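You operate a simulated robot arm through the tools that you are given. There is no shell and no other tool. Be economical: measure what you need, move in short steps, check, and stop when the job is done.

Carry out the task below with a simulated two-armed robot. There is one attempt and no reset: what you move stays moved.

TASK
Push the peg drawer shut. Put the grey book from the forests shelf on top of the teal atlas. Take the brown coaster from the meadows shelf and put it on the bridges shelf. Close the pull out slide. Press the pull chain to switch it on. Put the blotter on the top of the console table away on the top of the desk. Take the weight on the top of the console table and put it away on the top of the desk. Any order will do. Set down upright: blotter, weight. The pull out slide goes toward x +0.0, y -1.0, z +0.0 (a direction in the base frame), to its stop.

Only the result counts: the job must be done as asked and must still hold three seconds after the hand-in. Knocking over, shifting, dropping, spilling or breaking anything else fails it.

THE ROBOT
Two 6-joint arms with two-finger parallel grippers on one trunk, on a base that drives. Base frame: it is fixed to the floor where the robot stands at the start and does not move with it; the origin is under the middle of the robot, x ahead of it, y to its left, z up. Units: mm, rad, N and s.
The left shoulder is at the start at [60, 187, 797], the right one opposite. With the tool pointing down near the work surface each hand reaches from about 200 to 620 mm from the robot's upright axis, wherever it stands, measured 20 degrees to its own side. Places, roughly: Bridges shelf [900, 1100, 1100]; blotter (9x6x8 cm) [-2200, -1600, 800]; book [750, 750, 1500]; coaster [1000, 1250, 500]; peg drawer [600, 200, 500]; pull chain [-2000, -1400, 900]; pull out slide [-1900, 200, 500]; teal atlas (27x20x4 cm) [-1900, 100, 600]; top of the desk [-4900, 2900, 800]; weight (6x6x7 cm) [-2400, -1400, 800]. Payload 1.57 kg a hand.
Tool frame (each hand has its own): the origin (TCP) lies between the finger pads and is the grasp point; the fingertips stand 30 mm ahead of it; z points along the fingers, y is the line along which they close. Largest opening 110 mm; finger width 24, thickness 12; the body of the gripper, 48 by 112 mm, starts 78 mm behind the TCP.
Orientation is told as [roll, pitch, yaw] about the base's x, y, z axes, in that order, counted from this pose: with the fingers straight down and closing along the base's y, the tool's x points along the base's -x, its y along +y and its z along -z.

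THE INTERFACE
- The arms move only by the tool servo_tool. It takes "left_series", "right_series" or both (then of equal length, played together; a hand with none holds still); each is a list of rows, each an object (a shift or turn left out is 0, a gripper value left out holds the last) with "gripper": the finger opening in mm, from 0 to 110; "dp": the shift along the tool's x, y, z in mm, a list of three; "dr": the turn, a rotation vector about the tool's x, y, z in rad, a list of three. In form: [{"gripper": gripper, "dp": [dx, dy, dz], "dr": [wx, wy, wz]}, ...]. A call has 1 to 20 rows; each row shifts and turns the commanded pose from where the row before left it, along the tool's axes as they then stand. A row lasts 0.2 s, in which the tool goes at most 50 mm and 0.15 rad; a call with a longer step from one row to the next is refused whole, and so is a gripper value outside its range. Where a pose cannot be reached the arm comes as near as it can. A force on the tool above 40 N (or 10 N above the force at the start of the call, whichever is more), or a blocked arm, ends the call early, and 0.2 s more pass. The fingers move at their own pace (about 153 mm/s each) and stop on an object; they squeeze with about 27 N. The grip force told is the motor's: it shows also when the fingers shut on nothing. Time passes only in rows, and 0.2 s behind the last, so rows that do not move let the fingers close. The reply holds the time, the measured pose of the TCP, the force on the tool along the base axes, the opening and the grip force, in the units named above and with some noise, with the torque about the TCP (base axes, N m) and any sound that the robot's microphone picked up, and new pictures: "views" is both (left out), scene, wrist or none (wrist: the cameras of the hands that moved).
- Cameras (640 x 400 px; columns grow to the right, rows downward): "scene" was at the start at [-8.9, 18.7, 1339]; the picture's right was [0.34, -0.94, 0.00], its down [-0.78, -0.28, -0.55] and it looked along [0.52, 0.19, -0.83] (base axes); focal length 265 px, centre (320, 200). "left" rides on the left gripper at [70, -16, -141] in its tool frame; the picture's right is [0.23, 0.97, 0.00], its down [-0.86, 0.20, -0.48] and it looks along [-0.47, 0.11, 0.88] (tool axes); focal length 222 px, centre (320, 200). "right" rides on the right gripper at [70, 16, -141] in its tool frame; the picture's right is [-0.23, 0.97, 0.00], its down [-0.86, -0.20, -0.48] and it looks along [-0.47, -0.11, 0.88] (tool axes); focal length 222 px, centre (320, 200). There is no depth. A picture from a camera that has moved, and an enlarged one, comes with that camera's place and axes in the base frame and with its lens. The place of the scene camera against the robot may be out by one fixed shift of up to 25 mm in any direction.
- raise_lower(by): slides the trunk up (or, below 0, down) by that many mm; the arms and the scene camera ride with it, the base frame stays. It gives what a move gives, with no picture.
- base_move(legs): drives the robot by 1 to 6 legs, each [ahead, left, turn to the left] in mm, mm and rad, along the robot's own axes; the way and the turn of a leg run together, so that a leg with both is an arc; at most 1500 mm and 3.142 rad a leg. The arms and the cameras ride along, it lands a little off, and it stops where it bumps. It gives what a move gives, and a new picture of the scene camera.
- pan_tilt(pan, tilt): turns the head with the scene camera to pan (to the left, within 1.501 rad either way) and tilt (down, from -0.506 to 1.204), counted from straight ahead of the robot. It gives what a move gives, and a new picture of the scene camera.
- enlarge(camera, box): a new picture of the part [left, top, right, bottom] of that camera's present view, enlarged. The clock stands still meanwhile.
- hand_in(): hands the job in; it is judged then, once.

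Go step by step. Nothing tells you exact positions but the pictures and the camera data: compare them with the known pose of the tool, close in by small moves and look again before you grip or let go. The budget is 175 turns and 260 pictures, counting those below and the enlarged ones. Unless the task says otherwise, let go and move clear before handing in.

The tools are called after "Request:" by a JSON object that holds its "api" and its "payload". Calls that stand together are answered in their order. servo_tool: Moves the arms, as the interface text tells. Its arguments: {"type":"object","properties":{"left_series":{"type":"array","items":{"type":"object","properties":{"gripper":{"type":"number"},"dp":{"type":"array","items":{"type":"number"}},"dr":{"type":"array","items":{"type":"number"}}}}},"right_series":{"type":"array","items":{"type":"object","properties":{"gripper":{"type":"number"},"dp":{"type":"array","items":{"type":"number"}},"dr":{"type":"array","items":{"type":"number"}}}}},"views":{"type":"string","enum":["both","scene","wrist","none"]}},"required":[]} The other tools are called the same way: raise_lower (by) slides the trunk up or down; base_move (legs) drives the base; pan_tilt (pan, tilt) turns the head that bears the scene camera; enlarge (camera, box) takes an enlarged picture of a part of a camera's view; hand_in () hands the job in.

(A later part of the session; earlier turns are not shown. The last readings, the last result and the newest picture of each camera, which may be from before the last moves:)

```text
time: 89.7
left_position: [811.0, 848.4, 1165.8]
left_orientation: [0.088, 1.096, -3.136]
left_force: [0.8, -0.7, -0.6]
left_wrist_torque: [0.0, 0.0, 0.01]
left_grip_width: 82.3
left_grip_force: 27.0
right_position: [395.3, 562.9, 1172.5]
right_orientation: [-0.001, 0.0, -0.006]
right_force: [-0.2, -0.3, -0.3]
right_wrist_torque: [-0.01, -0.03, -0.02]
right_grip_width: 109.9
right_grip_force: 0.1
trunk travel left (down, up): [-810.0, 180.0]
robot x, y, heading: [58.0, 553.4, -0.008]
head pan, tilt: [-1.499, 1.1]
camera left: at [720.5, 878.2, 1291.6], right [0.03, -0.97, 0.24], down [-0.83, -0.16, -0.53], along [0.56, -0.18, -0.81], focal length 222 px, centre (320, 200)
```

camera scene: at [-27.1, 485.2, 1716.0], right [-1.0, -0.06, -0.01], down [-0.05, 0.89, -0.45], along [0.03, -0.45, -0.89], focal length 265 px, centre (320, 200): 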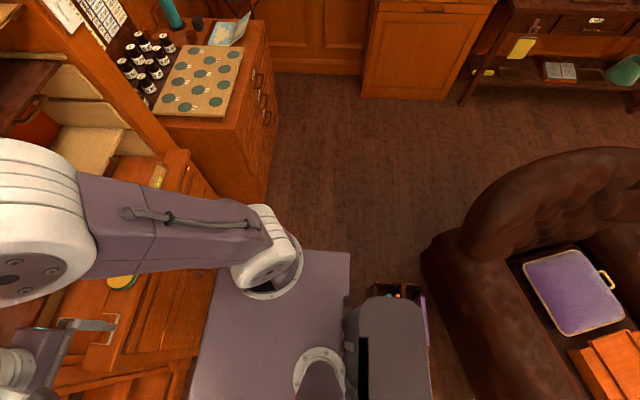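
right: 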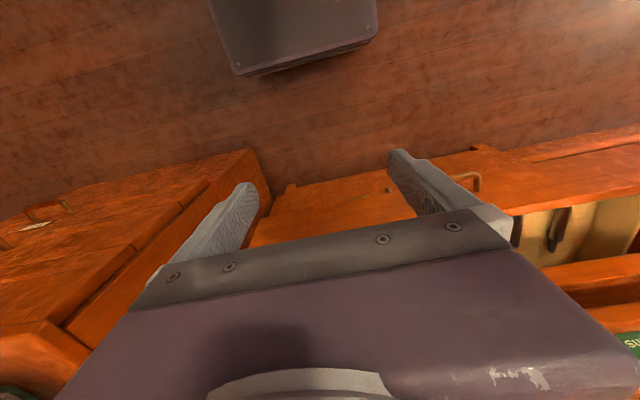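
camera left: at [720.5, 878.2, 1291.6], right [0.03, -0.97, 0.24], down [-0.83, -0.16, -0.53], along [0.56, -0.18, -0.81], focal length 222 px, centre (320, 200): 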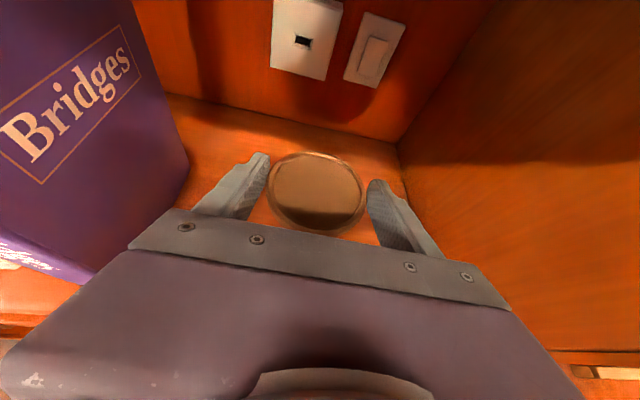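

Lower with the trunk by 60 mm, then feel down in small steps.

Request:
{"api": "raise_lower", "payload": {"by": -62}}

Request:
{"api": "servo_tool", "payload": {"left_series": [{"dp": [-3.6, 0, 1.8]}, {"dp": [-1.8, 0, 0.9]}, {"dp": [-1.8, 0, 0.9]}, {}], "views": "wrist"}}

```text
time: 90.7
left_position: [812.8, 848.7, 1103.7]
left_orientation: [0.089, 1.094, -3.137]
left_force: [-0.3, 0.3, -0.8]
left_wrist_torque: [0.01, 0.01, -0.01]
left_grip_width: 82.5
left_grip_force: 26.9
right_position: [395.6, 562.4, 1109.1]
right_orientation: [-0.002, 0.001, -0.007]
right_force: [0.2, 0.0, 0.1]
right_wrist_torque: [-0.01, 0.0, -0.04]
right_grip_width: 110.0
right_grip_force: 0.0
trunk travel left (down, up): [-748.0, 242.0]
robot x, y, heading: [53.6, 552.9, -0.01]
head pan, tilt: [-1.499, 1.1]
```

```text
time: 91.7
left_position: [812.6, 850.2, 1095.5]
left_orientation: [0.089, 1.095, -3.137]
left_force: [1.0, -0.8, 0.3]
left_wrist_torque: [-0.02, 0.01, -0.02]
left_grip_width: 82.2
left_grip_force: 27.0
right_position: [396.3, 562.5, 1110.0]
right_orientation: [-0.002, 0.002, -0.007]
right_force: [-0.9, 0.0, 0.3]
right_wrist_torque: [0.0, -0.03, 0.01]
right_grip_width: 109.9
right_grip_force: 0.1
trunk travel left (down, up): [-748.0, 242.0]
robot x, y, heading: [53.8, 552.9, -0.009]
head pan, tilt: [-1.499, 1.1]
camera left: at [721.2, 878.6, 1220.7], right [0.03, -0.97, 0.24], down [-0.83, -0.16, -0.53], along [0.56, -0.18, -0.81], focal length 222 px, centre (320, 200)
```

left: 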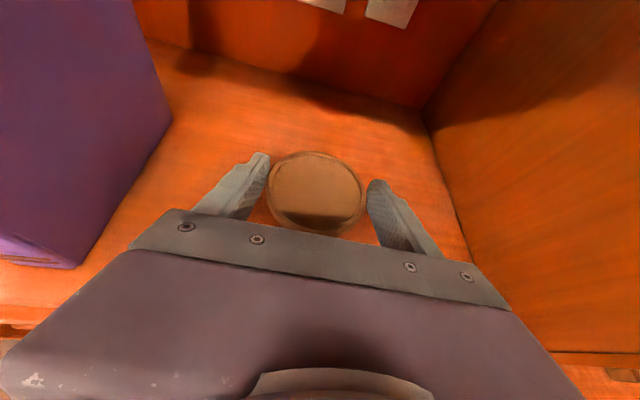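

No contact yet; continue down in 2 mm steps.

Request:
{"api": "servo_tool", "payload": {"left_series": [{"dp": [-1.8, 0, 0.9]}, {"dp": [-1.8, 0, 0.9]}, {"dp": [-1.8, 0, 0.9]}, {"dp": [-1.8, 0, 0.9]}, {}], "views": "none"}}

```text
time: 92.9
left_position: [811.9, 849.3, 1088.2]
left_orientation: [0.087, 1.095, -3.137]
left_force: [0.8, 1.1, 3.1]
left_wrist_torque: [0.17, -0.05, 0.01]
left_grip_width: 82.5
left_grip_force: 27.2
right_position: [396.9, 562.9, 1109.9]
right_orientation: [-0.002, 0.002, -0.006]
right_force: [0.0, 0.7, -0.3]
right_wrist_torque: [0.0, -0.02, 0.01]
right_grip_width: 110.1
right_grip_force: 0.1
trunk travel left (down, up): [-748.0, 242.0]
robot x, y, heading: [55.1, 550.2, -0.01]
head pan, tilt: [-1.499, 1.1]
```

Light contact (3 N) at 1088, exactly as predicted. I'll open, rise a little, and retreat.

Request:
{"api": "servo_tool", "payload": {"left_series": [{"gripper": 98}, {"gripper": 98}, {"dp": [9, 0, -4.5]}, {"dp": [9, 0, -4.5]}, {}], "views": "wrist"}}

```text
time: 94.1
left_position: [813.7, 849.9, 1107.3]
left_orientation: [0.088, 1.094, -3.136]
left_force: [0.7, 0.0, 0.1]
left_wrist_torque: [0.01, 0.01, 0.01]
left_grip_width: 97.7
left_grip_force: 0.0
right_position: [397.3, 563.2, 1110.1]
right_orientation: [-0.001, 0.002, -0.006]
right_force: [-0.3, 0.3, -0.2]
right_wrist_torque: [0.01, 0.0, 0.03]
right_grip_width: 109.8
right_grip_force: 0.1
trunk travel left (down, up): [-748.0, 242.0]
robot x, y, heading: [52.8, 554.5, -0.004]
head pan, tilt: [-1.499, 1.1]
camera left: at [721.8, 879.0, 1233.2], right [0.03, -0.97, 0.24], down [-0.83, -0.16, -0.53], along [0.56, -0.18, -0.81], focal length 222 px, centre (320, 200)
```

left: 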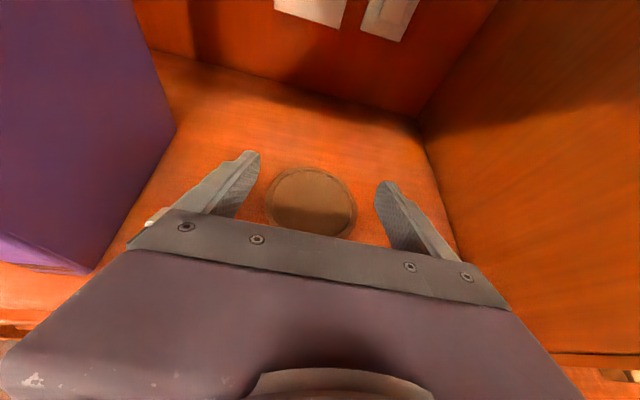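

The coaster is on the Bridges shelf. Now retract, level the hand, and raise to the Forests book.

Request:
{"api": "servo_tool", "payload": {"left_series": [{"dp": [-14, 3, -34]}, {"dp": [-17.4, 3, -34]}, {"dp": [-17.4, 3, -34]}, {"dp": [-17.4, 3, -34]}, {"dp": [-17.4, 3, -34]}, {"dr": [0, 0.12, 0], "gripper": 80}, {"dr": [0, 0.12, 0]}, {"dr": [0, 0.12, 0]}, {"dr": [0, 0.12, 0]}, {}], "views": "none"}}

Request:
{"api": "raise_lower", "payload": {"by": 242}}

Request:
{"api": "enlarge", "payload": {"camera": "left", "box": [0, 0, 640, 400]}}

```text
time: 96.3
left_position: [739.0, 861.1, 1218.1]
left_orientation: [1.252, 1.526, -1.962]
left_force: [0.5, -0.1, 0.2]
left_wrist_torque: [0.0, -0.02, -0.03]
left_grip_width: 80.0
left_grip_force: 0.2
left hand out of reach, approached as far as the arm can: row 7, 8, 9
right_position: [396.5, 563.4, 1111.5]
right_orientation: [-0.002, 0.0, -0.007]
right_force: [-1.3, 0.5, 0.9]
right_wrist_torque: [0.01, -0.04, 0.02]
right_grip_width: 110.2
right_grip_force: 0.0
trunk travel left (down, up): [-748.0, 242.0]
robot x, y, heading: [51.9, 551.9, -0.01]
head pan, tilt: [-1.499, 1.1]
```

```text
time: 97.6
left_position: [739.4, 862.5, 1315.2]
left_orientation: [0.611, 1.501, -2.601]
left_force: [3.6, -0.5, -5.6]
left_wrist_torque: [0.23, 0.03, 0.19]
left_grip_width: 79.4
left_grip_force: 0.1
right_position: [399.3, 564.3, 1226.8]
right_orientation: [-0.004, 0.005, -0.007]
right_force: [0.4, 0.6, -0.4]
right_wrist_torque: [-0.01, 0.02, 0.04]
right_grip_width: 110.1
right_grip_force: 0.2
trunk travel left (down, up): [-865.0, 125.0]
robot x, y, heading: [50.8, 553.3, -0.006]
head pan, tilt: [-1.499, 1.1]
stopped: the force on the tool passed its limit (the readings are from after the stop); the commanded pose is now the measured one
```

```text
1.00 times, centred on (320, 200) of left (not enlarged: the box is as wide or as high as the picture)
camera zoom: at [604.5, 891.7, 1393.0], right [-0.05, -0.96, 0.27], down [-0.54, -0.2, -0.82], along [0.84, -0.19, -0.51], focal length 222 px, centre (320, 200)
```

zoom: 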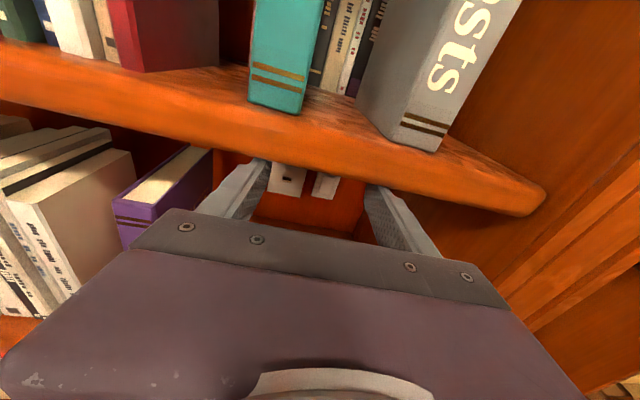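

Levelling pushed the hand forward under the Forests shelf. I'll lower slightly, back the base 65 mm to clear the shelf, and then continue up.

Request:
{"api": "raise_lower", "payload": {"by": -30}}

Request:
{"api": "base_move", "payload": {"legs": [[-70, 0, 0]]}}

Request:
{"api": "enlarge", "payload": {"camera": "left", "box": [0, 0, 640, 400]}}

```text
time: 98.3
left_position: [736.0, 860.8, 1287.3]
left_orientation: [0.633, 1.504, -2.58]
left_force: [0.3, 0.2, 0.8]
left_wrist_torque: [0.0, -0.01, 0.04]
left_grip_width: 80.1
left_grip_force: 0.0
right_position: [397.2, 562.9, 1197.4]
right_orientation: [-0.001, 0.0, -0.006]
right_force: [0.4, 0.1, 0.0]
right_wrist_torque: [0.01, 0.01, 0.03]
right_grip_width: 109.8
right_grip_force: 0.0
trunk travel left (down, up): [-835.0, 155.0]
robot x, y, heading: [56.3, 551.5, -0.008]
head pan, tilt: [-1.499, 1.1]
```

```text
time: 99.4
left_position: [674.9, 861.8, 1283.8]
left_orientation: [0.592, 1.498, -2.62]
left_force: [0.5, 0.1, -0.4]
left_wrist_torque: [-0.03, -0.04, 0.01]
left_grip_width: 80.0
left_grip_force: 0.1
right_position: [335.6, 563.7, 1195.1]
right_orientation: [-0.002, 0.007, -0.006]
right_force: [0.4, 0.0, 0.1]
right_wrist_torque: [0.0, 0.07, -0.01]
right_grip_width: 110.0
right_grip_force: 0.1
trunk travel left (down, up): [-835.0, 155.0]
robot x, y, heading: [-17.6, 550.4, -0.011]
head pan, tilt: [-1.499, 1.1]
camera scene: at [-75.9, 486.2, 1741.3], right [-1.0, -0.06, 0.01], down [-0.06, 0.89, -0.45], along [0.02, -0.45, -0.89], focal length 265 px, centre (320, 200)
```

scene: 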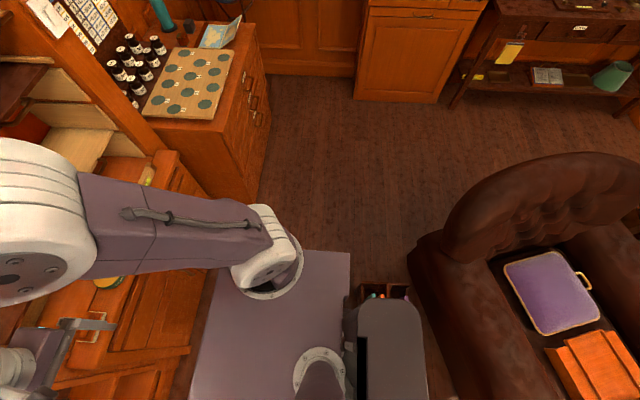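

```text
1.00 times, centred on (320, 200) of left (not enlarged: the box is as wide or as high as the picture)
camera zoom: at [541.3, 891.7, 1360.7], right [-0.05, -0.96, 0.27], down [-0.54, -0.2, -0.82], along [0.84, -0.19, -0.51], focal length 222 px, centre (320, 200)
```

zoom: 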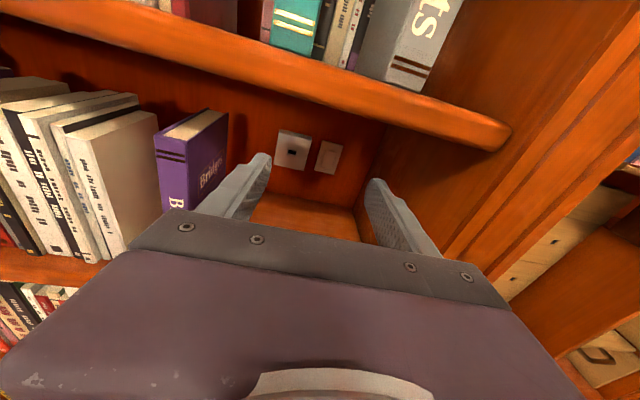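

Clear of the shelf. Now raise fully and look at the book.

Request:
{"api": "raise_lower", "payload": {"by": 155}}

Request:
{"api": "servo_tool", "payload": {"left_series": [{"dp": [8, 18, 0]}, {"dp": [8, 18, 0]}, {"dp": [8, 18, 0]}, {}], "views": "wrist"}}

```text
time: 101.2
left_position: [669.0, 860.8, 1442.5]
left_orientation: [0.63, 1.502, -2.582]
left_force: [0.3, 0.0, -0.2]
left_wrist_torque: [-0.04, 0.02, -0.02]
left_grip_width: 80.0
left_grip_force: 0.1
right_position: [329.0, 562.8, 1351.3]
right_orientation: [-0.002, 0.002, -0.007]
right_force: [-0.1, 0.0, 0.1]
right_wrist_torque: [0.0, 0.02, -0.01]
right_grip_width: 110.1
right_grip_force: 0.0
trunk travel left (down, up): [-990.0, 0.0]
robot x, y, heading: [-13.8, 554.9, -0.006]
head pan, tilt: [-1.499, 1.1]
```

```text
time: 102.2
left_position: [664.8, 807.9, 1468.2]
left_orientation: [0.633, 1.503, -2.579]
left_force: [0.7, 0.3, 0.7]
left_wrist_torque: [0.0, -0.01, 0.06]
left_grip_width: 80.0
left_grip_force: 0.0
right_position: [329.3, 563.0, 1352.0]
right_orientation: [-0.001, 0.0, -0.009]
right_force: [-0.9, 0.3, -1.0]
right_wrist_torque: [0.01, -0.03, 0.0]
right_grip_width: 110.0
right_grip_force: 0.1
trunk travel left (down, up): [-990.0, 0.0]
robot x, y, heading: [-11.5, 554.3, -0.012]
head pan, tilt: [-1.499, 1.1]
camera left: at [531.2, 837.8, 1544.2], right [-0.05, -0.96, 0.27], down [-0.54, -0.2, -0.82], along [0.84, -0.19, -0.51], focal length 222 px, centre (320, 200)
```

left: 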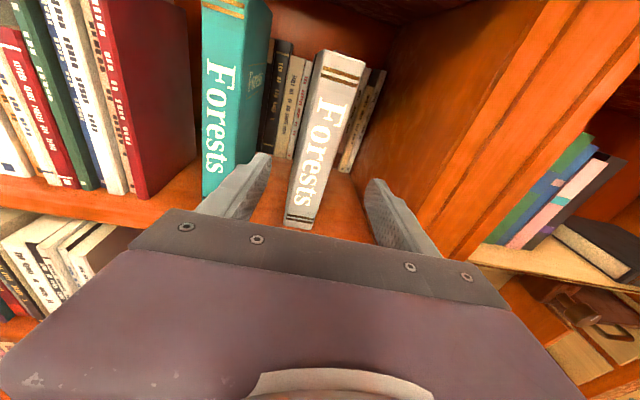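

The book spine is around y 805, about 36 mm thick; the teal neighbour's side is near y 868. I'll narrow the opening to 66 mm and close in.

Request:
{"api": "servo_tool", "payload": {"left_series": [{"gripper": 66, "dp": [0, 2, 12]}, {"dp": [0, 0, 15]}, {"dp": [0, -3, 15]}, {}], "views": "wrist"}}

```text
time: 103.2
left_position: [708.7, 806.1, 1467.7]
left_orientation: [0.636, 1.504, -2.576]
left_force: [-0.1, -0.8, 0.3]
left_wrist_torque: [0.01, 0.0, -0.01]
left_grip_width: 65.9
left_grip_force: 0.1
right_position: [329.8, 563.0, 1351.0]
right_orientation: [-0.001, 0.002, -0.006]
right_force: [0.1, 0.2, -0.1]
right_wrist_torque: [-0.02, -0.01, 0.0]
right_grip_width: 110.0
right_grip_force: 0.1
trunk travel left (down, up): [-990.0, 0.0]
robot x, y, heading: [-13.7, 552.0, -0.013]
head pan, tilt: [-1.499, 1.1]
camera left: at [573.3, 836.0, 1543.4], right [-0.05, -0.96, 0.27], down [-0.54, -0.2, -0.82], along [0.84, -0.19, -0.51], focal length 222 px, centre (320, 200)
```

left: 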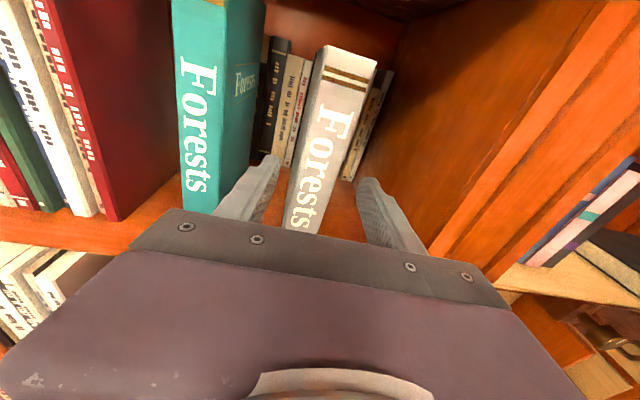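

Well centred. I'll advance 70 mm so the fingers go on either side of the spine.

Request:
{"api": "servo_tool", "payload": {"left_series": [{"dp": [0, -1, 15]}, {"dp": [0, -1, 15]}, {"dp": [0, -1, 15]}, {"dp": [0, -1, 15]}, {"dp": [0, -1, 10]}, {}], "views": "wrist"}}

```text
time: 104.5
left_position: [777.6, 806.6, 1462.0]
left_orientation: [0.639, 1.504, -2.573]
left_force: [0.7, 0.3, 0.4]
left_wrist_torque: [-0.03, 0.0, 0.02]
left_grip_width: 66.3
left_grip_force: 0.1
right_position: [327.7, 562.0, 1351.8]
right_orientation: [-0.002, 0.002, -0.007]
right_force: [-1.0, -0.5, -0.6]
right_wrist_torque: [-0.01, -0.02, -0.04]
right_grip_width: 109.9
right_grip_force: 0.0
trunk travel left (down, up): [-990.0, 0.0]
robot x, y, heading: [-16.3, 553.6, -0.01]
head pan, tilt: [-1.499, 1.1]
camera left: at [642.7, 836.7, 1538.7], right [-0.05, -0.96, 0.27], down [-0.54, -0.2, -0.82], along [0.84, -0.19, -0.51], focal length 222 px, centre (320, 200)
```

left: 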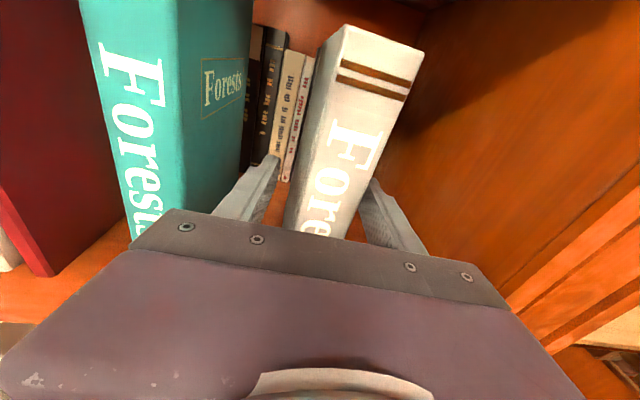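

The fingers are past the spine on both sides. I'll go 12 mm deeper and close.

Request:
{"api": "servo_tool", "payload": {"left_series": [{"dp": [0, -1, 12]}, {}, {"gripper": 20}, {"gripper": 20}, {"gripper": 20}, {"gripper": 20}], "views": "wrist"}}

```text
time: 106.0
left_position: [789.6, 808.6, 1461.2]
left_orientation: [0.632, 1.504, -2.58]
left_force: [-0.9, 1.7, 0.3]
left_wrist_torque: [0.21, 0.23, -0.13]
left_grip_width: 38.3
left_grip_force: 26.7
right_position: [329.0, 564.1, 1352.4]
right_orientation: [-0.003, 0.001, -0.007]
right_force: [-0.4, -0.6, 0.2]
right_wrist_torque: [-0.03, -0.01, 0.01]
right_grip_width: 110.2
right_grip_force: 0.0
trunk travel left (down, up): [-990.0, 0.0]
robot x, y, heading: [-14.3, 554.0, -0.009]
head pan, tilt: [-1.499, 1.1]
camera left: at [654.2, 837.4, 1537.9], right [-0.05, -0.96, 0.27], down [-0.54, -0.2, -0.82], along [0.84, -0.19, -0.51], focal length 222 px, centre (320, 200)
```

left: 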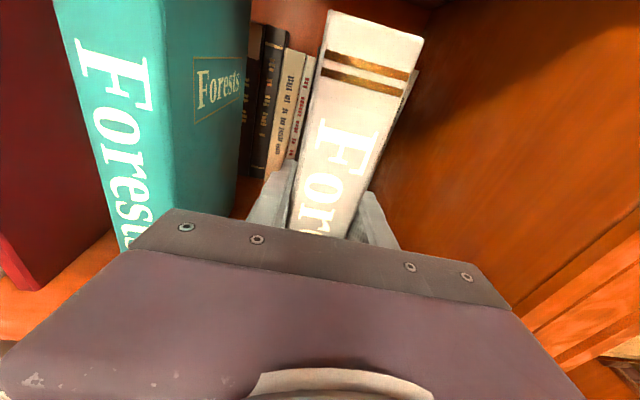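

Gripped at 38.3 mm. Lift 25 mm first, then pull out in checked steps.

Request:
{"api": "servo_tool", "payload": {"left_series": [{"dp": [10, 0, 0]}, {"dp": [15, 0, 0]}, {"dp": [0, 0, -20]}, {"dp": [0, 1, -20]}, {}], "views": "wrist"}}

```text
time: 107.2
left_position: [752.1, 810.2, 1487.3]
left_orientation: [0.624, 1.5, -2.587]
left_force: [0.8, 0.5, -6.2]
left_wrist_torque: [0.01, 0.22, 0.02]
left_grip_width: 37.8
left_grip_force: 27.6
right_position: [331.2, 563.1, 1351.7]
right_orientation: [-0.003, 0.003, -0.007]
right_force: [0.3, -0.3, -0.7]
right_wrist_torque: [-0.02, -0.02, 0.0]
right_grip_width: 109.9
right_grip_force: 0.1
trunk travel left (down, up): [-990.0, 0.0]
robot x, y, heading: [-12.0, 551.7, -0.015]
head pan, tilt: [-1.499, 1.1]
camera left: at [617.6, 840.2, 1563.8], right [-0.05, -0.96, 0.27], down [-0.54, -0.2, -0.82], along [0.84, -0.19, -0.51], focal length 222 px, centre (320, 200)
```

left: 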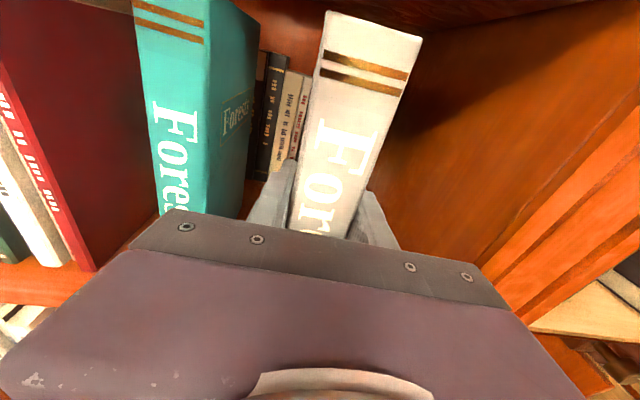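

The book is held (about 6 N). Continue pulling out.

Request:
{"api": "servo_tool", "payload": {"left_series": [{"dp": [0, 1, -20]}, {"dp": [0, 1, -20]}, {"dp": [0, 1, -20]}, {}], "views": "none"}}

```text
time: 108.2
left_position: [691.7, 811.7, 1491.9]
left_orientation: [0.625, 1.501, -2.587]
left_force: [0.1, 0.4, -5.9]
left_wrist_torque: [-0.01, 0.19, -0.01]
left_grip_width: 38.0
left_grip_force: 26.9
right_position: [330.9, 564.2, 1351.3]
right_orientation: [-0.002, 0.004, -0.006]
right_force: [-1.4, 0.2, -0.9]
right_wrist_torque: [0.01, -0.01, 0.02]
right_grip_width: 110.0
right_grip_force: 0.1
trunk travel left (down, up): [-990.0, 0.0]
robot x, y, heading: [-14.4, 552.5, -0.009]
head pan, tilt: [-1.499, 1.1]
```

Request:
{"api": "servo_tool", "payload": {"left_series": [{"dp": [0, 1, -20]}, {"dp": [0, 1, -20]}, {}], "views": "wrist"}}

```text
time: 109.0
left_position: [653.5, 810.9, 1492.6]
left_orientation: [0.627, 1.503, -2.584]
left_force: [0.2, 0.5, -7.2]
left_wrist_torque: [0.05, 0.16, -0.02]
left_grip_width: 37.7
left_grip_force: 26.8
right_position: [330.8, 564.3, 1351.4]
right_orientation: [-0.002, 0.003, -0.008]
right_force: [0.4, -1.0, 0.4]
right_wrist_torque: [-0.02, -0.01, 0.02]
right_grip_width: 110.3
right_grip_force: 0.0
trunk travel left (down, up): [-990.0, 0.0]
robot x, y, heading: [-14.3, 552.2, -0.009]
head pan, tilt: [-1.499, 1.1]
camera left: at [518.4, 841.0, 1569.7], right [-0.05, -0.96, 0.27], down [-0.54, -0.2, -0.82], along [0.84, -0.19, -0.51], focal length 222 px, centre (320, 200)
```

left: 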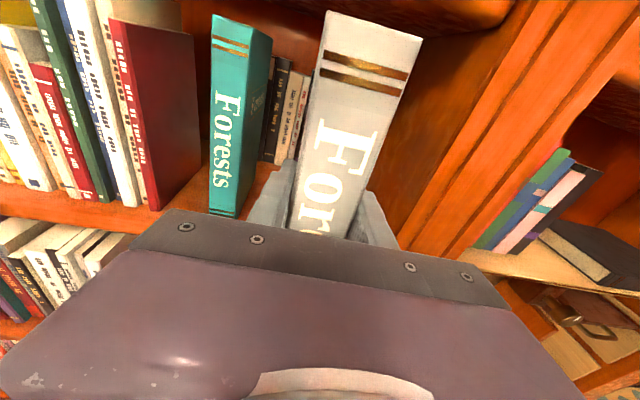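

Still within reach. Pull out another 60 mm.

Request:
{"api": "servo_tool", "payload": {"left_series": [{"dp": [0, 1, -20]}, {"dp": [0, 1, -20]}, {}], "views": "none"}}

Request:
{"api": "pan_tilt", "payload": {"pan": 0.4, "tilt": 0.7}}

```text
time: 109.8
left_position: [612.8, 810.9, 1496.5]
left_orientation: [0.624, 1.504, -2.589]
left_force: [0.6, 0.1, -6.1]
left_wrist_torque: [0.01, 0.23, -0.03]
left_grip_width: 38.0
left_grip_force: 27.1
right_position: [330.6, 563.2, 1350.8]
right_orientation: [-0.002, 0.002, -0.007]
right_force: [-0.1, 0.1, -0.1]
right_wrist_torque: [-0.02, 0.0, -0.01]
right_grip_width: 110.0
right_grip_force: 0.0
trunk travel left (down, up): [-990.0, 0.0]
robot x, y, heading: [-13.0, 552.7, -0.01]
head pan, tilt: [-1.499, 1.1]
```

```text
time: 111.6
left_position: [613.1, 811.8, 1496.5]
left_orientation: [0.63, 1.503, -2.581]
left_force: [-0.1, 0.4, -6.1]
left_wrist_torque: [0.03, 0.2, 0.04]
left_grip_width: 37.9
left_grip_force: 26.6
right_position: [329.8, 564.0, 1351.0]
right_orientation: [-0.002, 0.001, -0.006]
right_force: [-0.6, -0.3, -0.3]
right_wrist_torque: [-0.01, 0.01, 0.04]
right_grip_width: 110.2
right_grip_force: 0.0
trunk travel left (down, up): [-990.0, 0.0]
robot x, y, heading: [-13.7, 552.3, -0.007]
head pan, tilt: [0.4, 0.7]
camera scene: at [-9.9, 581.7, 1926.0], right [0.38, -0.92, 0.0], down [-0.6, -0.25, -0.76], along [0.71, 0.29, -0.64], focal length 265 px, centre (320, 200)
```

scene: 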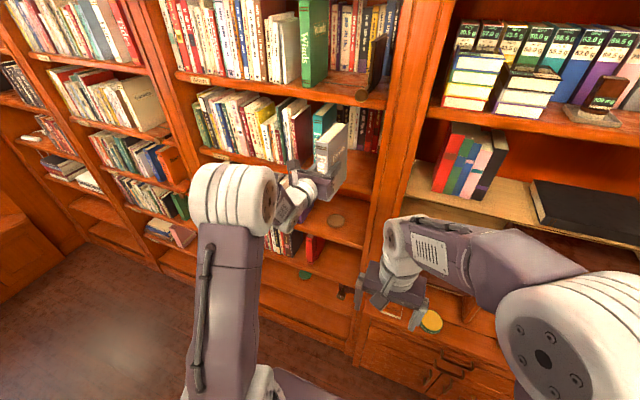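

The book is clear of the neighbours. I'll pull in a bit more, then move right along the free lane to y ≈ -80.

Request:
{"api": "servo_tool", "payload": {"left_series": [{"dp": [0, 1, -20]}, {"dp": [0, 1, -20]}, {"dp": [0, 1, -20]}, {}], "views": "none"}}

```text
time: 112.6
left_position: [564.6, 810.9, 1520.7]
left_orientation: [0.579, 1.499, -2.633]
left_force: [-0.1, -0.2, -6.4]
left_wrist_torque: [-0.01, 0.22, -0.05]
left_grip_width: 38.2
left_grip_force: 26.9
left hand out of reach, approached as far as the arm can: row 1, 2, 3
right_position: [330.5, 563.8, 1351.4]
right_orientation: [-0.003, 0.002, -0.006]
right_force: [-0.6, -0.1, 0.7]
right_wrist_torque: [0.0, 0.0, 0.02]
right_grip_width: 109.8
right_grip_force: 0.0
trunk travel left (down, up): [-990.0, 0.0]
robot x, y, heading: [-16.4, 554.2, -0.011]
head pan, tilt: [0.4, 0.7]
```

Request:
{"api": "base_move", "payload": {"legs": [[0, -640, 0]]}}

Request:
{"api": "raise_lower", "payload": {"by": -300}}

Request:
{"api": "pan_tilt", "payload": {"pan": -1.5, "tilt": 0.4}}

```text
time: 116.2
left_position: [557.9, 181.7, 1520.0]
left_orientation: [0.599, 1.495, -2.611]
left_force: [0.5, 0.7, -6.1]
left_wrist_torque: [0.02, 0.21, 0.01]
left_grip_width: 37.8
left_grip_force: 27.1
right_position: [324.6, -67.9, 1351.4]
right_orientation: [-0.004, 0.001, -0.005]
right_force: [0.8, 0.0, -0.2]
right_wrist_torque: [-0.05, -0.02, 0.04]
right_grip_width: 110.0
right_grip_force: 0.0
trunk travel left (down, up): [-990.0, 0.0]
robot x, y, heading: [-20.5, -75.1, -0.009]
head pan, tilt: [0.4, 0.7]
camera scene: at [-15.3, -47.1, 1925.9], right [0.38, -0.92, 0.0], down [-0.6, -0.25, -0.76], along [0.71, 0.29, -0.65], focal length 265 px, centre (320, 200)
```

scene: 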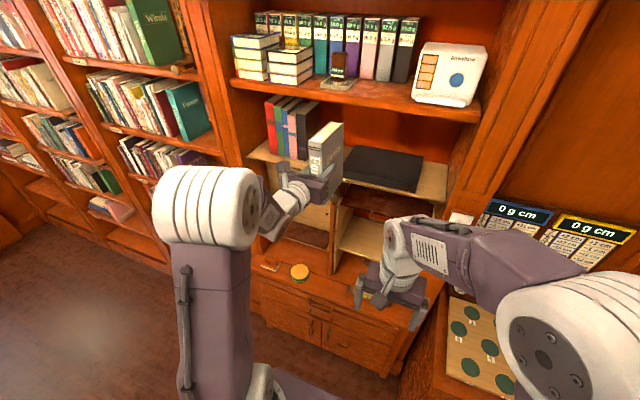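

```text
time: 119.2
left_position: [557.9, 178.9, 1219.6]
left_orientation: [0.577, 1.498, -2.632]
left_force: [0.4, 0.8, -6.1]
left_wrist_torque: [0.02, 0.21, -0.04]
left_grip_width: 37.9
left_grip_force: 26.5
right_position: [323.8, -68.2, 1051.3]
right_orientation: [-0.002, 0.003, -0.008]
right_force: [-0.5, 0.4, -0.4]
right_wrist_torque: [-0.02, -0.01, 0.0]
right_grip_width: 110.1
right_grip_force: 0.0
trunk travel left (down, up): [-690.0, 300.0]
robot x, y, heading: [-21.3, -78.7, -0.008]
head pan, tilt: [0.4, 0.7]
```

```text
time: 121.0
left_position: [558.8, 179.5, 1219.4]
left_orientation: [0.576, 1.497, -2.636]
left_force: [-0.4, 0.6, -6.0]
left_wrist_torque: [0.02, 0.24, 0.01]
left_grip_width: 37.6
left_grip_force: 26.9
right_position: [324.0, -70.1, 1050.5]
right_orientation: [-0.003, 0.001, -0.007]
right_force: [-0.1, 0.3, -0.6]
right_wrist_torque: [0.01, -0.01, -0.02]
right_grip_width: 110.0
right_grip_force: 0.1
trunk travel left (down, up): [-690.0, 300.0]
robot x, y, heading: [-18.6, -76.7, -0.011]
head pan, tilt: [-1.499, 0.4]
camera scene: at [-88.1, -175.1, 1652.9], right [-1.0, -0.06, 0.0], down [-0.03, 0.39, -0.92], along [0.06, -0.92, -0.39], focal length 265 px, centre (320, 200)
```

scene: 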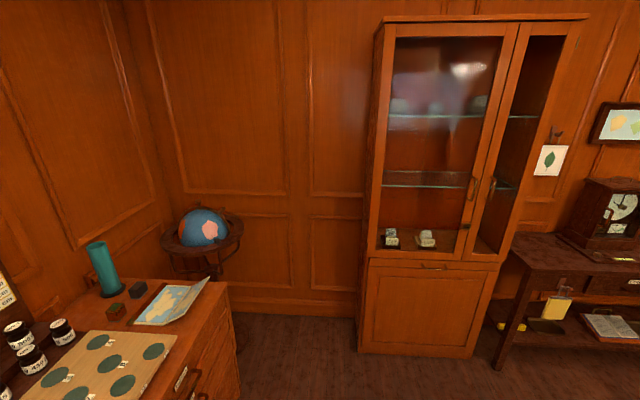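

Floor here is clear. I'll move to about (-120, -260), raise a bit so the hands pass over furniture, and turn to face the other half of the room.

Request:
{"api": "raise_lower", "payload": {"by": 120}}

Request:
{"api": "base_move", "payload": {"legs": [[-100, 0, 0], [0, -185, 0], [0, 0, -1.57]]}}

Request:
{"api": "pan_tilt", "payload": {"pan": -1.3, "tilt": 0.5}}

```text
time: 122.5
left_position: [558.4, 179.4, 1340.2]
left_orientation: [0.575, 1.495, -2.634]
left_force: [0.2, 0.7, -6.6]
left_wrist_torque: [-0.01, 0.18, -0.01]
left_grip_width: 37.8
left_grip_force: 27.2
right_position: [324.3, -68.6, 1170.1]
right_orientation: [-0.002, 0.001, -0.007]
right_force: [-0.6, 1.0, -0.2]
right_wrist_torque: [0.02, -0.03, 0.04]
right_grip_width: 110.2
right_grip_force: 0.1
trunk travel left (down, up): [-810.0, 180.0]
robot x, y, heading: [-20.3, -77.1, -0.009]
head pan, tilt: [-1.499, 0.4]
```

```text
time: 128.6
left_position: [133.6, -838.3, 1339.9]
left_orientation: [0.579, 1.497, 2.078]
left_force: [0.3, -0.5, -5.6]
left_wrist_torque: [0.19, -0.03, 0.03]
left_grip_width: 37.8
left_grip_force: 27.1
right_position: [-113.4, -604.2, 1170.7]
right_orientation: [-0.002, 0.003, -1.583]
right_force: [-0.5, 0.1, -0.6]
right_wrist_torque: [-0.03, -0.01, -0.02]
right_grip_width: 109.8
right_grip_force: 0.1
trunk travel left (down, up): [-810.0, 180.0]
robot x, y, heading: [-122.8, -257.7, -1.586]
head pan, tilt: [-1.499, 0.4]
camera scene: at [-228.1, -211.6, 1772.9], right [-0.06, 1.0, 0.0], down [0.39, 0.02, -0.92], along [-0.92, -0.05, -0.39], focal length 265 px, centre (320, 200)
```

scene: 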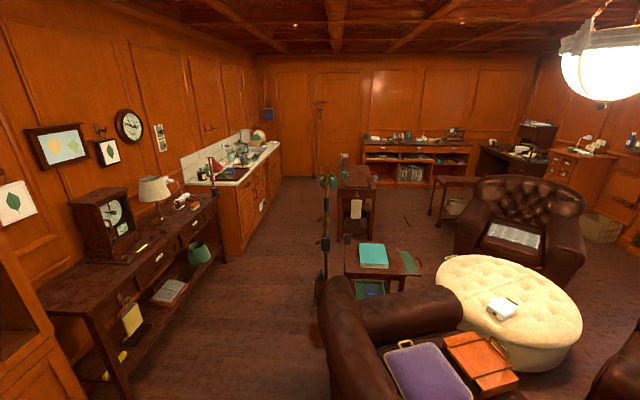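

```text
time: 129.4
left_position: [134.1, -838.8, 1339.3]
left_orientation: [0.574, 1.495, 2.07]
left_force: [0.2, -0.6, -6.0]
left_wrist_torque: [0.2, -0.01, -0.02]
left_grip_width: 37.7
left_grip_force: 27.1
right_position: [-112.5, -604.1, 1171.7]
right_orientation: [-0.002, 0.002, -1.582]
right_force: [0.1, -0.2, -0.1]
right_wrist_torque: [0.01, 0.04, 0.01]
right_grip_width: 110.0
right_grip_force: 0.2
trunk travel left (down, up): [-810.0, 180.0]
robot x, y, heading: [-123.7, -260.2, -1.587]
head pan, tilt: [-1.3, 0.499]
camera scene: at [-223.9, -229.4, 1763.8], right [-0.26, 0.97, 0.0], down [0.46, 0.12, -0.88], along [-0.85, -0.22, -0.48], focal length 265 px, centre (320, 200)
```

scene: 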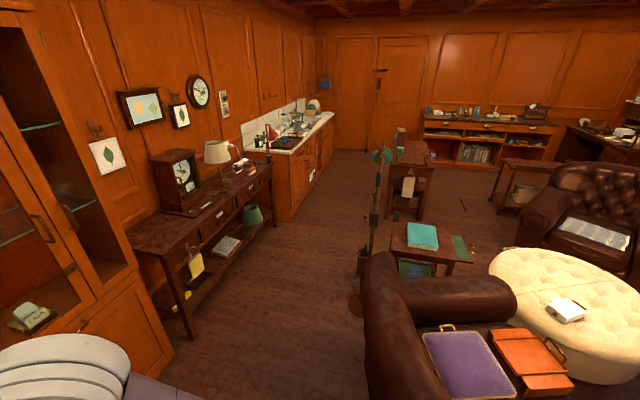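

Now I can see the whole other half: the small table with the teal atlas and green pull-out slide at about (-1940, 90), the long console on the left wall, and the desk far right. I'll turn to face -x and drive into the corridor between them.

Request:
{"api": "base_move", "payload": {"legs": [[330, 0, 0], [0, 0, -1.55], [1000, 0, 0]]}}

Request:
{"api": "pan_tilt", "payload": {"pan": -0.6, "tilt": 0.6}}

```text
time: 140.1
left_position: [-1700.4, -867.6, 1341.2]
left_orientation: [0.579, 1.5, 0.533]
left_force: [0.5, -0.6, -7.5]
left_wrist_torque: [-0.02, -0.2, -0.03]
left_grip_width: 37.9
left_grip_force: 26.9
right_position: [-1472.7, -614.7, 1171.1]
right_orientation: [-0.001, 0.002, -3.125]
right_force: [0.4, -0.2, 0.3]
right_wrist_torque: [0.03, 0.01, -0.02]
right_grip_width: 109.9
right_grip_force: 0.0
trunk travel left (down, up): [-810.0, 180.0]
robot x, y, heading: [-1127.8, -596.7, -3.13]
head pan, tilt: [-1.3, 0.499]
camera scene: at [-1109.7, -514.7, 1763.8], right [0.96, 0.28, 0.0], down [0.13, -0.46, -0.88], along [-0.25, 0.84, -0.48], focal length 265 px, centre (320, 200)
```

scene: 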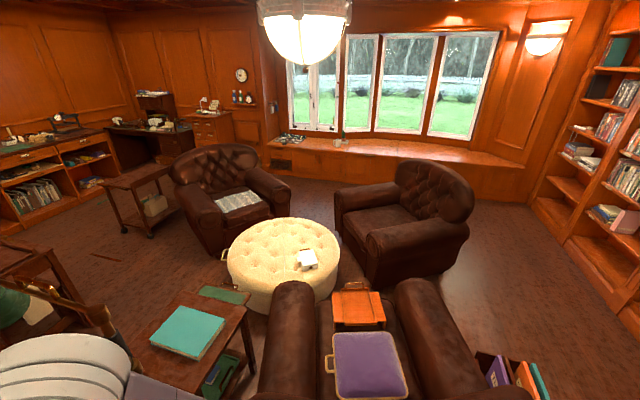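

```text
time: 141.2
left_position: [-1701.3, -867.1, 1339.8]
left_orientation: [0.574, 1.495, 0.528]
left_force: [-0.6, -0.6, -6.5]
left_wrist_torque: [-0.01, -0.23, -0.01]
left_grip_width: 38.0
left_grip_force: 27.1
right_position: [-1471.4, -615.6, 1172.1]
right_orientation: [-0.001, 0.0, -3.126]
right_force: [0.4, 0.4, 0.1]
right_wrist_torque: [-0.02, 0.01, 0.03]
right_grip_width: 110.0
right_grip_force: 0.1
trunk travel left (down, up): [-810.0, 180.0]
robot x, y, heading: [-1130.4, -595.2, -3.124]
head pan, tilt: [-0.6, 0.6]
camera scene: at [-1158.4, -553.0, 1754.7], right [0.55, 0.83, 0.0], down [0.47, -0.31, -0.82], along [-0.69, 0.46, -0.57], focal length 265 px, centre (320, 200)
```

scene: 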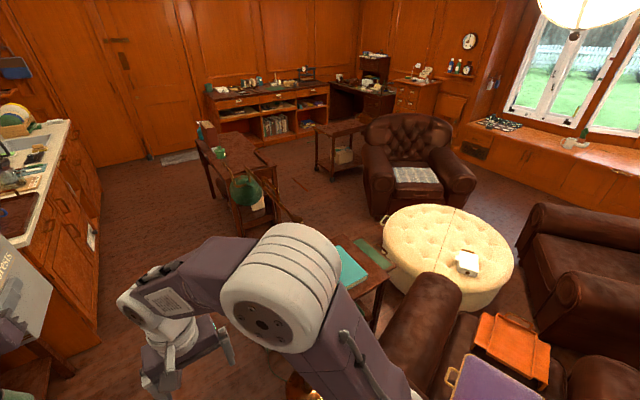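

The slide and atlas are on the small table near (-1950, 80–400), reachable from its west side. There's a floor lamp with a green globe nearby, so I'll advance and take a closer look.

Request:
{"api": "base_move", "payload": {"legs": [[600, 0, 0]]}}

Request:
{"api": "pan_tilt", "payload": {"pan": -1.1, "tilt": 0.8}}

Request:
{"api": "pan_tilt", "payload": {"pan": -0.3, "tilt": 0.6}}

```text
time: 144.6
left_position: [-2306.6, -880.8, 1340.2]
left_orientation: [0.578, 1.497, 0.54]
left_force: [0.6, -0.3, -6.1]
left_wrist_torque: [0.0, -0.15, -0.02]
left_grip_width: 38.1
left_grip_force: 26.5
right_position: [-2080.6, -627.8, 1171.6]
right_orientation: [0.0, 0.002, -3.122]
right_force: [0.0, 0.1, 0.2]
right_wrist_torque: [-0.03, 0.0, -0.04]
right_grip_width: 110.2
right_grip_force: 0.1
trunk travel left (down, up): [-810.0, 180.0]
robot x, y, heading: [-1736.2, -606.0, -3.124]
head pan, tilt: [-0.6, 0.6]
camera scene: at [-1766.4, -563.4, 1754.7], right [0.55, 0.84, 0.0], down [0.47, -0.31, -0.83], along [-0.69, 0.45, -0.56], focal length 265 px, centre (320, 200)
```

scene: 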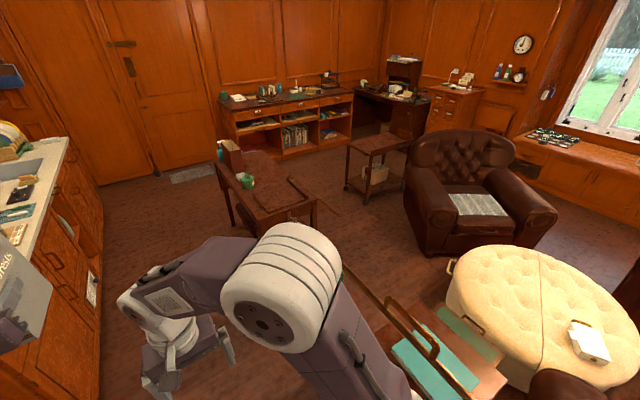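

```text
time: 145.6
left_position: [-2307.9, -880.6, 1339.3]
left_orientation: [0.569, 1.496, 0.529]
left_force: [0.0, 0.1, -6.0]
left_wrist_torque: [-0.02, -0.21, -0.04]
left_grip_width: 37.9
left_grip_force: 27.1
right_position: [-2081.2, -626.7, 1172.1]
right_orientation: [-0.002, 0.0, -3.121]
right_force: [-0.9, 0.4, -0.4]
right_wrist_torque: [0.0, 0.01, -0.03]
right_grip_width: 110.3
right_grip_force: 0.0
trunk travel left (down, up): [-810.0, 180.0]
robot x, y, heading: [-1739.1, -610.9, -3.125]
head pan, tilt: [-1.1, 0.799]
camera scene: at [-1732.7, -541.0, 1737.8], right [0.88, 0.47, 0.0], down [0.34, -0.63, -0.7], along [-0.33, 0.62, -0.72], focal length 265 px, centre (320, 200)
```

scene: 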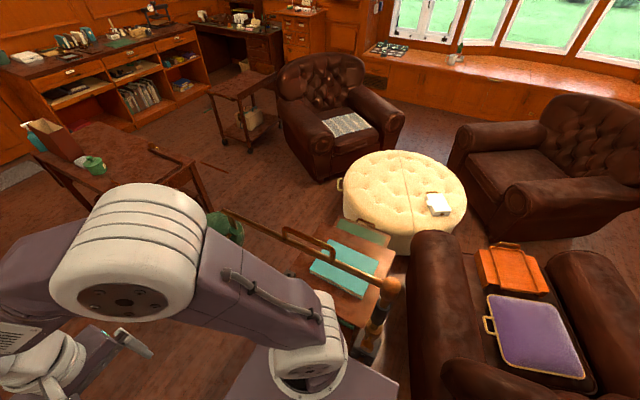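

```text
time: 146.7
left_position: [-2307.8, -882.4, 1339.4]
left_orientation: [0.572, 1.494, 0.529]
left_force: [0.2, -0.4, -5.7]
left_wrist_torque: [0.0, -0.2, -0.01]
left_grip_width: 37.9
left_grip_force: 27.3
right_position: [-2081.2, -627.6, 1171.6]
right_orientation: [-0.002, 0.001, -3.12]
right_force: [0.5, 0.2, -0.4]
right_wrist_torque: [0.01, 0.0, 0.01]
right_grip_width: 110.0
right_grip_force: 0.0
trunk travel left (down, up): [-810.0, 180.0]
robot x, y, heading: [-1736.8, -607.9, -3.124]
head pan, tilt: [-0.3, 0.6]
camera scene: at [-1779.2, -587.4, 1754.6], right [0.28, 0.96, 0.0], down [0.54, -0.16, -0.82], along [-0.79, 0.23, -0.57], focal length 265 px, centre (320, 200)
```

scene: 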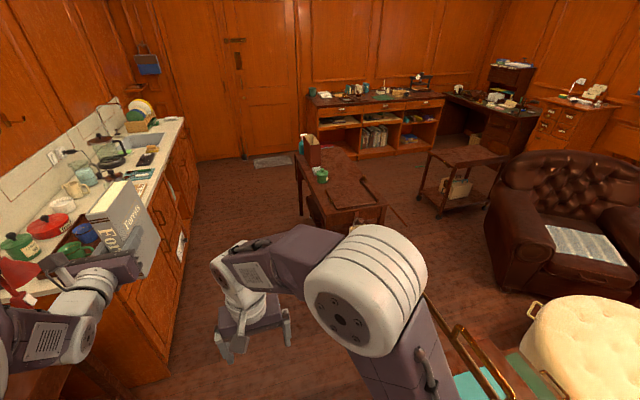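

The lamp arm runs at z ≈ 1075 south of the small table, so I'll go around to its west side. I raise the trunk fully, drive to x ≈ -2670, turn clockwise to face +x.

Request:
{"api": "raise_lower", "payload": {"by": 180}}

Request:
{"api": "base_move", "payload": {"legs": [[930, 0, 0], [0, 0, -1.57], [0, 0, -1.57]]}}

Request:
{"api": "pan_tilt", "payload": {"pan": 0.5, "tilt": 0.8}}

```text
time: 148.7
left_position: [-2307.1, -880.7, 1520.8]
left_orientation: [0.57, 1.496, 0.531]
left_force: [0.3, 0.3, -6.1]
left_wrist_torque: [0.02, -0.22, 0.01]
left_grip_width: 38.0
left_grip_force: 26.9
right_position: [-2081.6, -627.0, 1350.6]
right_orientation: [-0.001, 0.003, -3.121]
right_force: [0.0, -0.2, -0.9]
right_wrist_torque: [0.02, 0.0, 0.02]
right_grip_width: 109.9
right_grip_force: 0.1
trunk travel left (down, up): [-990.0, 0.0]
robot x, y, heading: [-1735.6, -607.3, -3.119]
head pan, tilt: [-0.3, 0.6]
```

```text
time: 161.2
left_position: [-2094.6, -352.9, 1519.5]
left_orientation: [0.575, 1.493, -2.615]
left_force: [0.6, -0.9, -6.6]
left_wrist_torque: [0.03, 0.25, 0.02]
left_grip_width: 37.9
left_grip_force: 27.4
right_position: [-2323.3, -604.2, 1350.7]
right_orientation: [-0.004, 0.002, 0.014]
right_force: [-0.5, -0.4, -0.4]
right_wrist_torque: [-0.01, 0.02, 0.0]
right_grip_width: 109.8
right_grip_force: 0.0
trunk travel left (down, up): [-990.0, 0.0]
robot x, y, heading: [-2668.4, -622.8, 0.01]
head pan, tilt: [-0.3, 0.6]
camera scene: at [-2656.9, -652.5, 1934.6], right [-0.28, -0.96, 0.0], down [-0.54, 0.16, -0.82], along [0.79, -0.24, -0.57], focal length 265 px, centre (320, 200)
```

scene: 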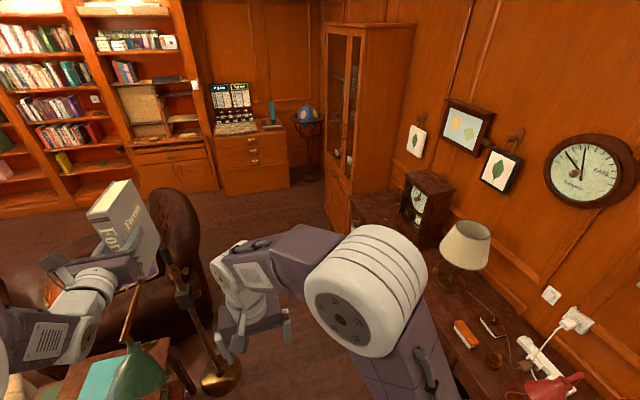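

```text
time: 162.3
left_position: [-2094.5, -353.3, 1519.4]
left_orientation: [0.568, 1.496, -2.621]
left_force: [0.6, -0.2, -6.4]
left_wrist_torque: [-0.01, 0.21, 0.01]
left_grip_width: 37.8
left_grip_force: 27.1
right_position: [-2324.5, -605.6, 1351.9]
right_orientation: [-0.001, 0.001, 0.015]
right_force: [0.1, 0.3, -0.4]
right_wrist_torque: [0.01, 0.01, 0.0]
right_grip_width: 110.3
right_grip_force: 0.1
trunk travel left (down, up): [-990.0, 0.0]
robot x, y, heading: [-2666.3, -623.4, 0.011]
head pan, tilt: [0.499, 0.799]
camera scene: at [-2671.1, -588.7, 1917.8], right [0.49, -0.87, 0.0], down [-0.63, -0.35, -0.7], along [0.61, 0.34, -0.72], focal length 265 px, centre (320, 200)
```

scene: 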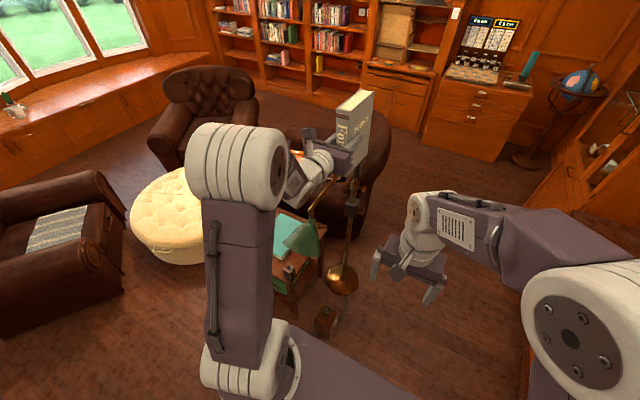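

The lamp shade stands near (-2200, -250). I'll slide left past it to y ≈ 300 on the table's west side and look at the slide.

Request:
{"api": "base_move", "payload": {"legs": [[0, 930, 0]]}}

Request:
{"api": "pan_tilt", "payload": {"pan": -0.25, "tilt": 1.1}}

```text
time: 167.2
left_position: [-2105.8, 575.1, 1519.0]
left_orientation: [0.554, 1.496, -2.634]
left_force: [0.4, -0.3, -6.1]
left_wrist_torque: [0.01, 0.22, -0.01]
left_grip_width: 37.9
left_grip_force: 27.0
right_position: [-2334.5, 322.5, 1351.7]
right_orientation: [-0.003, 0.001, 0.013]
right_force: [0.5, -0.1, -0.1]
right_wrist_torque: [0.02, 0.01, 0.03]
right_grip_width: 110.0
right_grip_force: 0.0
trunk travel left (down, up): [-990.0, 0.0]
robot x, y, heading: [-2676.3, 311.7, 0.017]
head pan, tilt: [0.499, 0.799]
camera scene: at [-2681.9, 339.2, 1917.8], right [0.49, -0.87, 0.0], down [-0.63, -0.35, -0.7], along [0.61, 0.34, -0.72], focal length 265 px, centre (320, 200)
```

scene: 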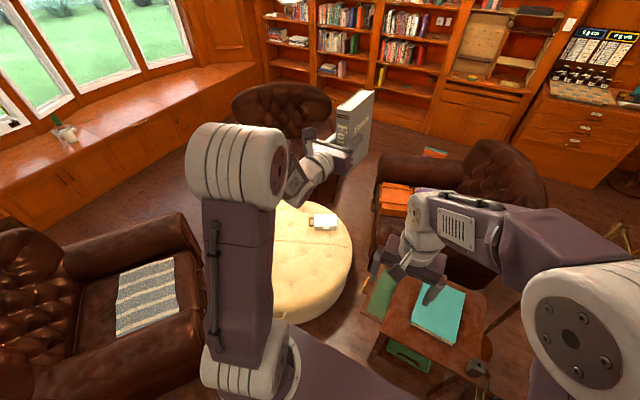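

```text
time: 168.3
left_position: [-2104.3, 576.4, 1520.4]
left_orientation: [0.568, 1.496, -2.619]
left_force: [-0.2, -0.1, -6.4]
left_wrist_torque: [0.01, 0.21, 0.0]
left_grip_width: 38.0
left_grip_force: 27.1
right_position: [-2334.8, 324.0, 1351.1]
right_orientation: [-0.005, 0.002, 0.016]
right_force: [-0.5, 0.5, 0.5]
right_wrist_torque: [0.01, -0.01, 0.0]
right_grip_width: 110.3
right_grip_force: 0.1
trunk travel left (down, up): [-990.0, 0.0]
robot x, y, heading: [-2675.7, 306.1, 0.013]
head pan, tilt: [-0.25, 1.1]
camera scene: at [-2691.0, 287.6, 1896.0], right [-0.23, -0.97, 0.0], down [-0.87, 0.21, -0.45], along [0.44, -0.11, -0.89], focal length 265 px, centre (320, 200)
```

scene: 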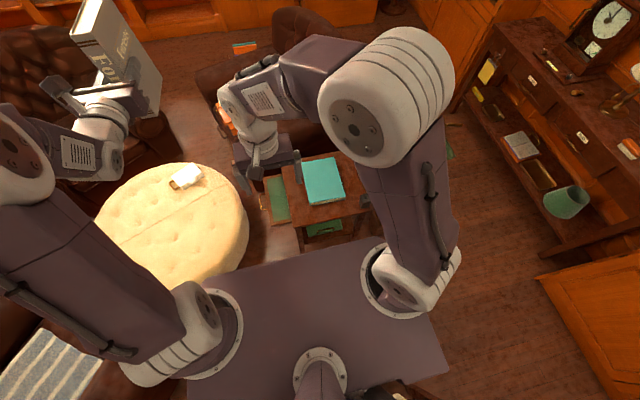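

I see the table with atlas and slide. Enlarge.

Request:
{"api": "enlarge", "payload": {"camera": "scene", "box": [230, 130, 400, 260]}}

Request:
{"api": "enlarge", "payload": {"camera": "right", "box": [0, 0, 640, 400]}}

```text
3.08 times, centred on (315, 195) of scene
camera zoom: at [-2691.0, 287.6, 1896.0], right [-0.23, -0.97, 0.0], down [-0.87, 0.21, -0.45], along [0.44, -0.11, -0.89], focal length 816 px, centre (335, 215)
```

zoom: 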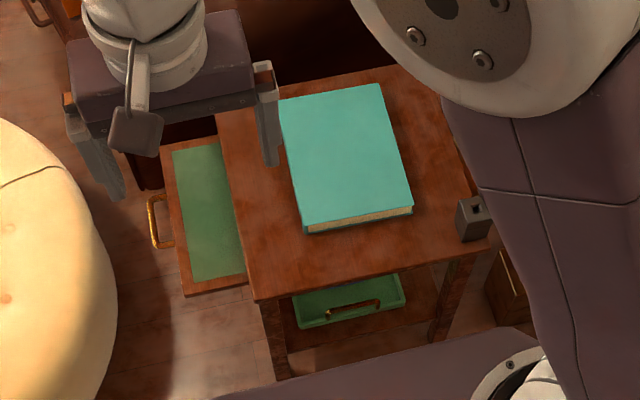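

```text
1.00 times, centred on (320, 200) of right (not enlarged: the box is as wide or as high as the picture)
camera zoom: at [-2403.8, 341.3, 1492.9], right [0.21, 0.98, 0.0], down [0.86, -0.19, 0.48], along [0.47, -0.11, -0.88], focal length 222 px, centre (320, 200)
```

zoom: 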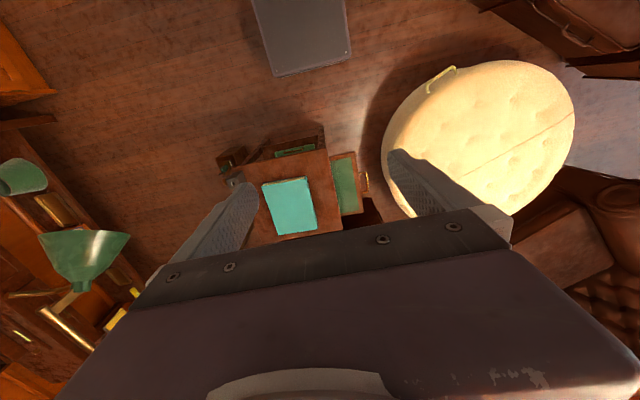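

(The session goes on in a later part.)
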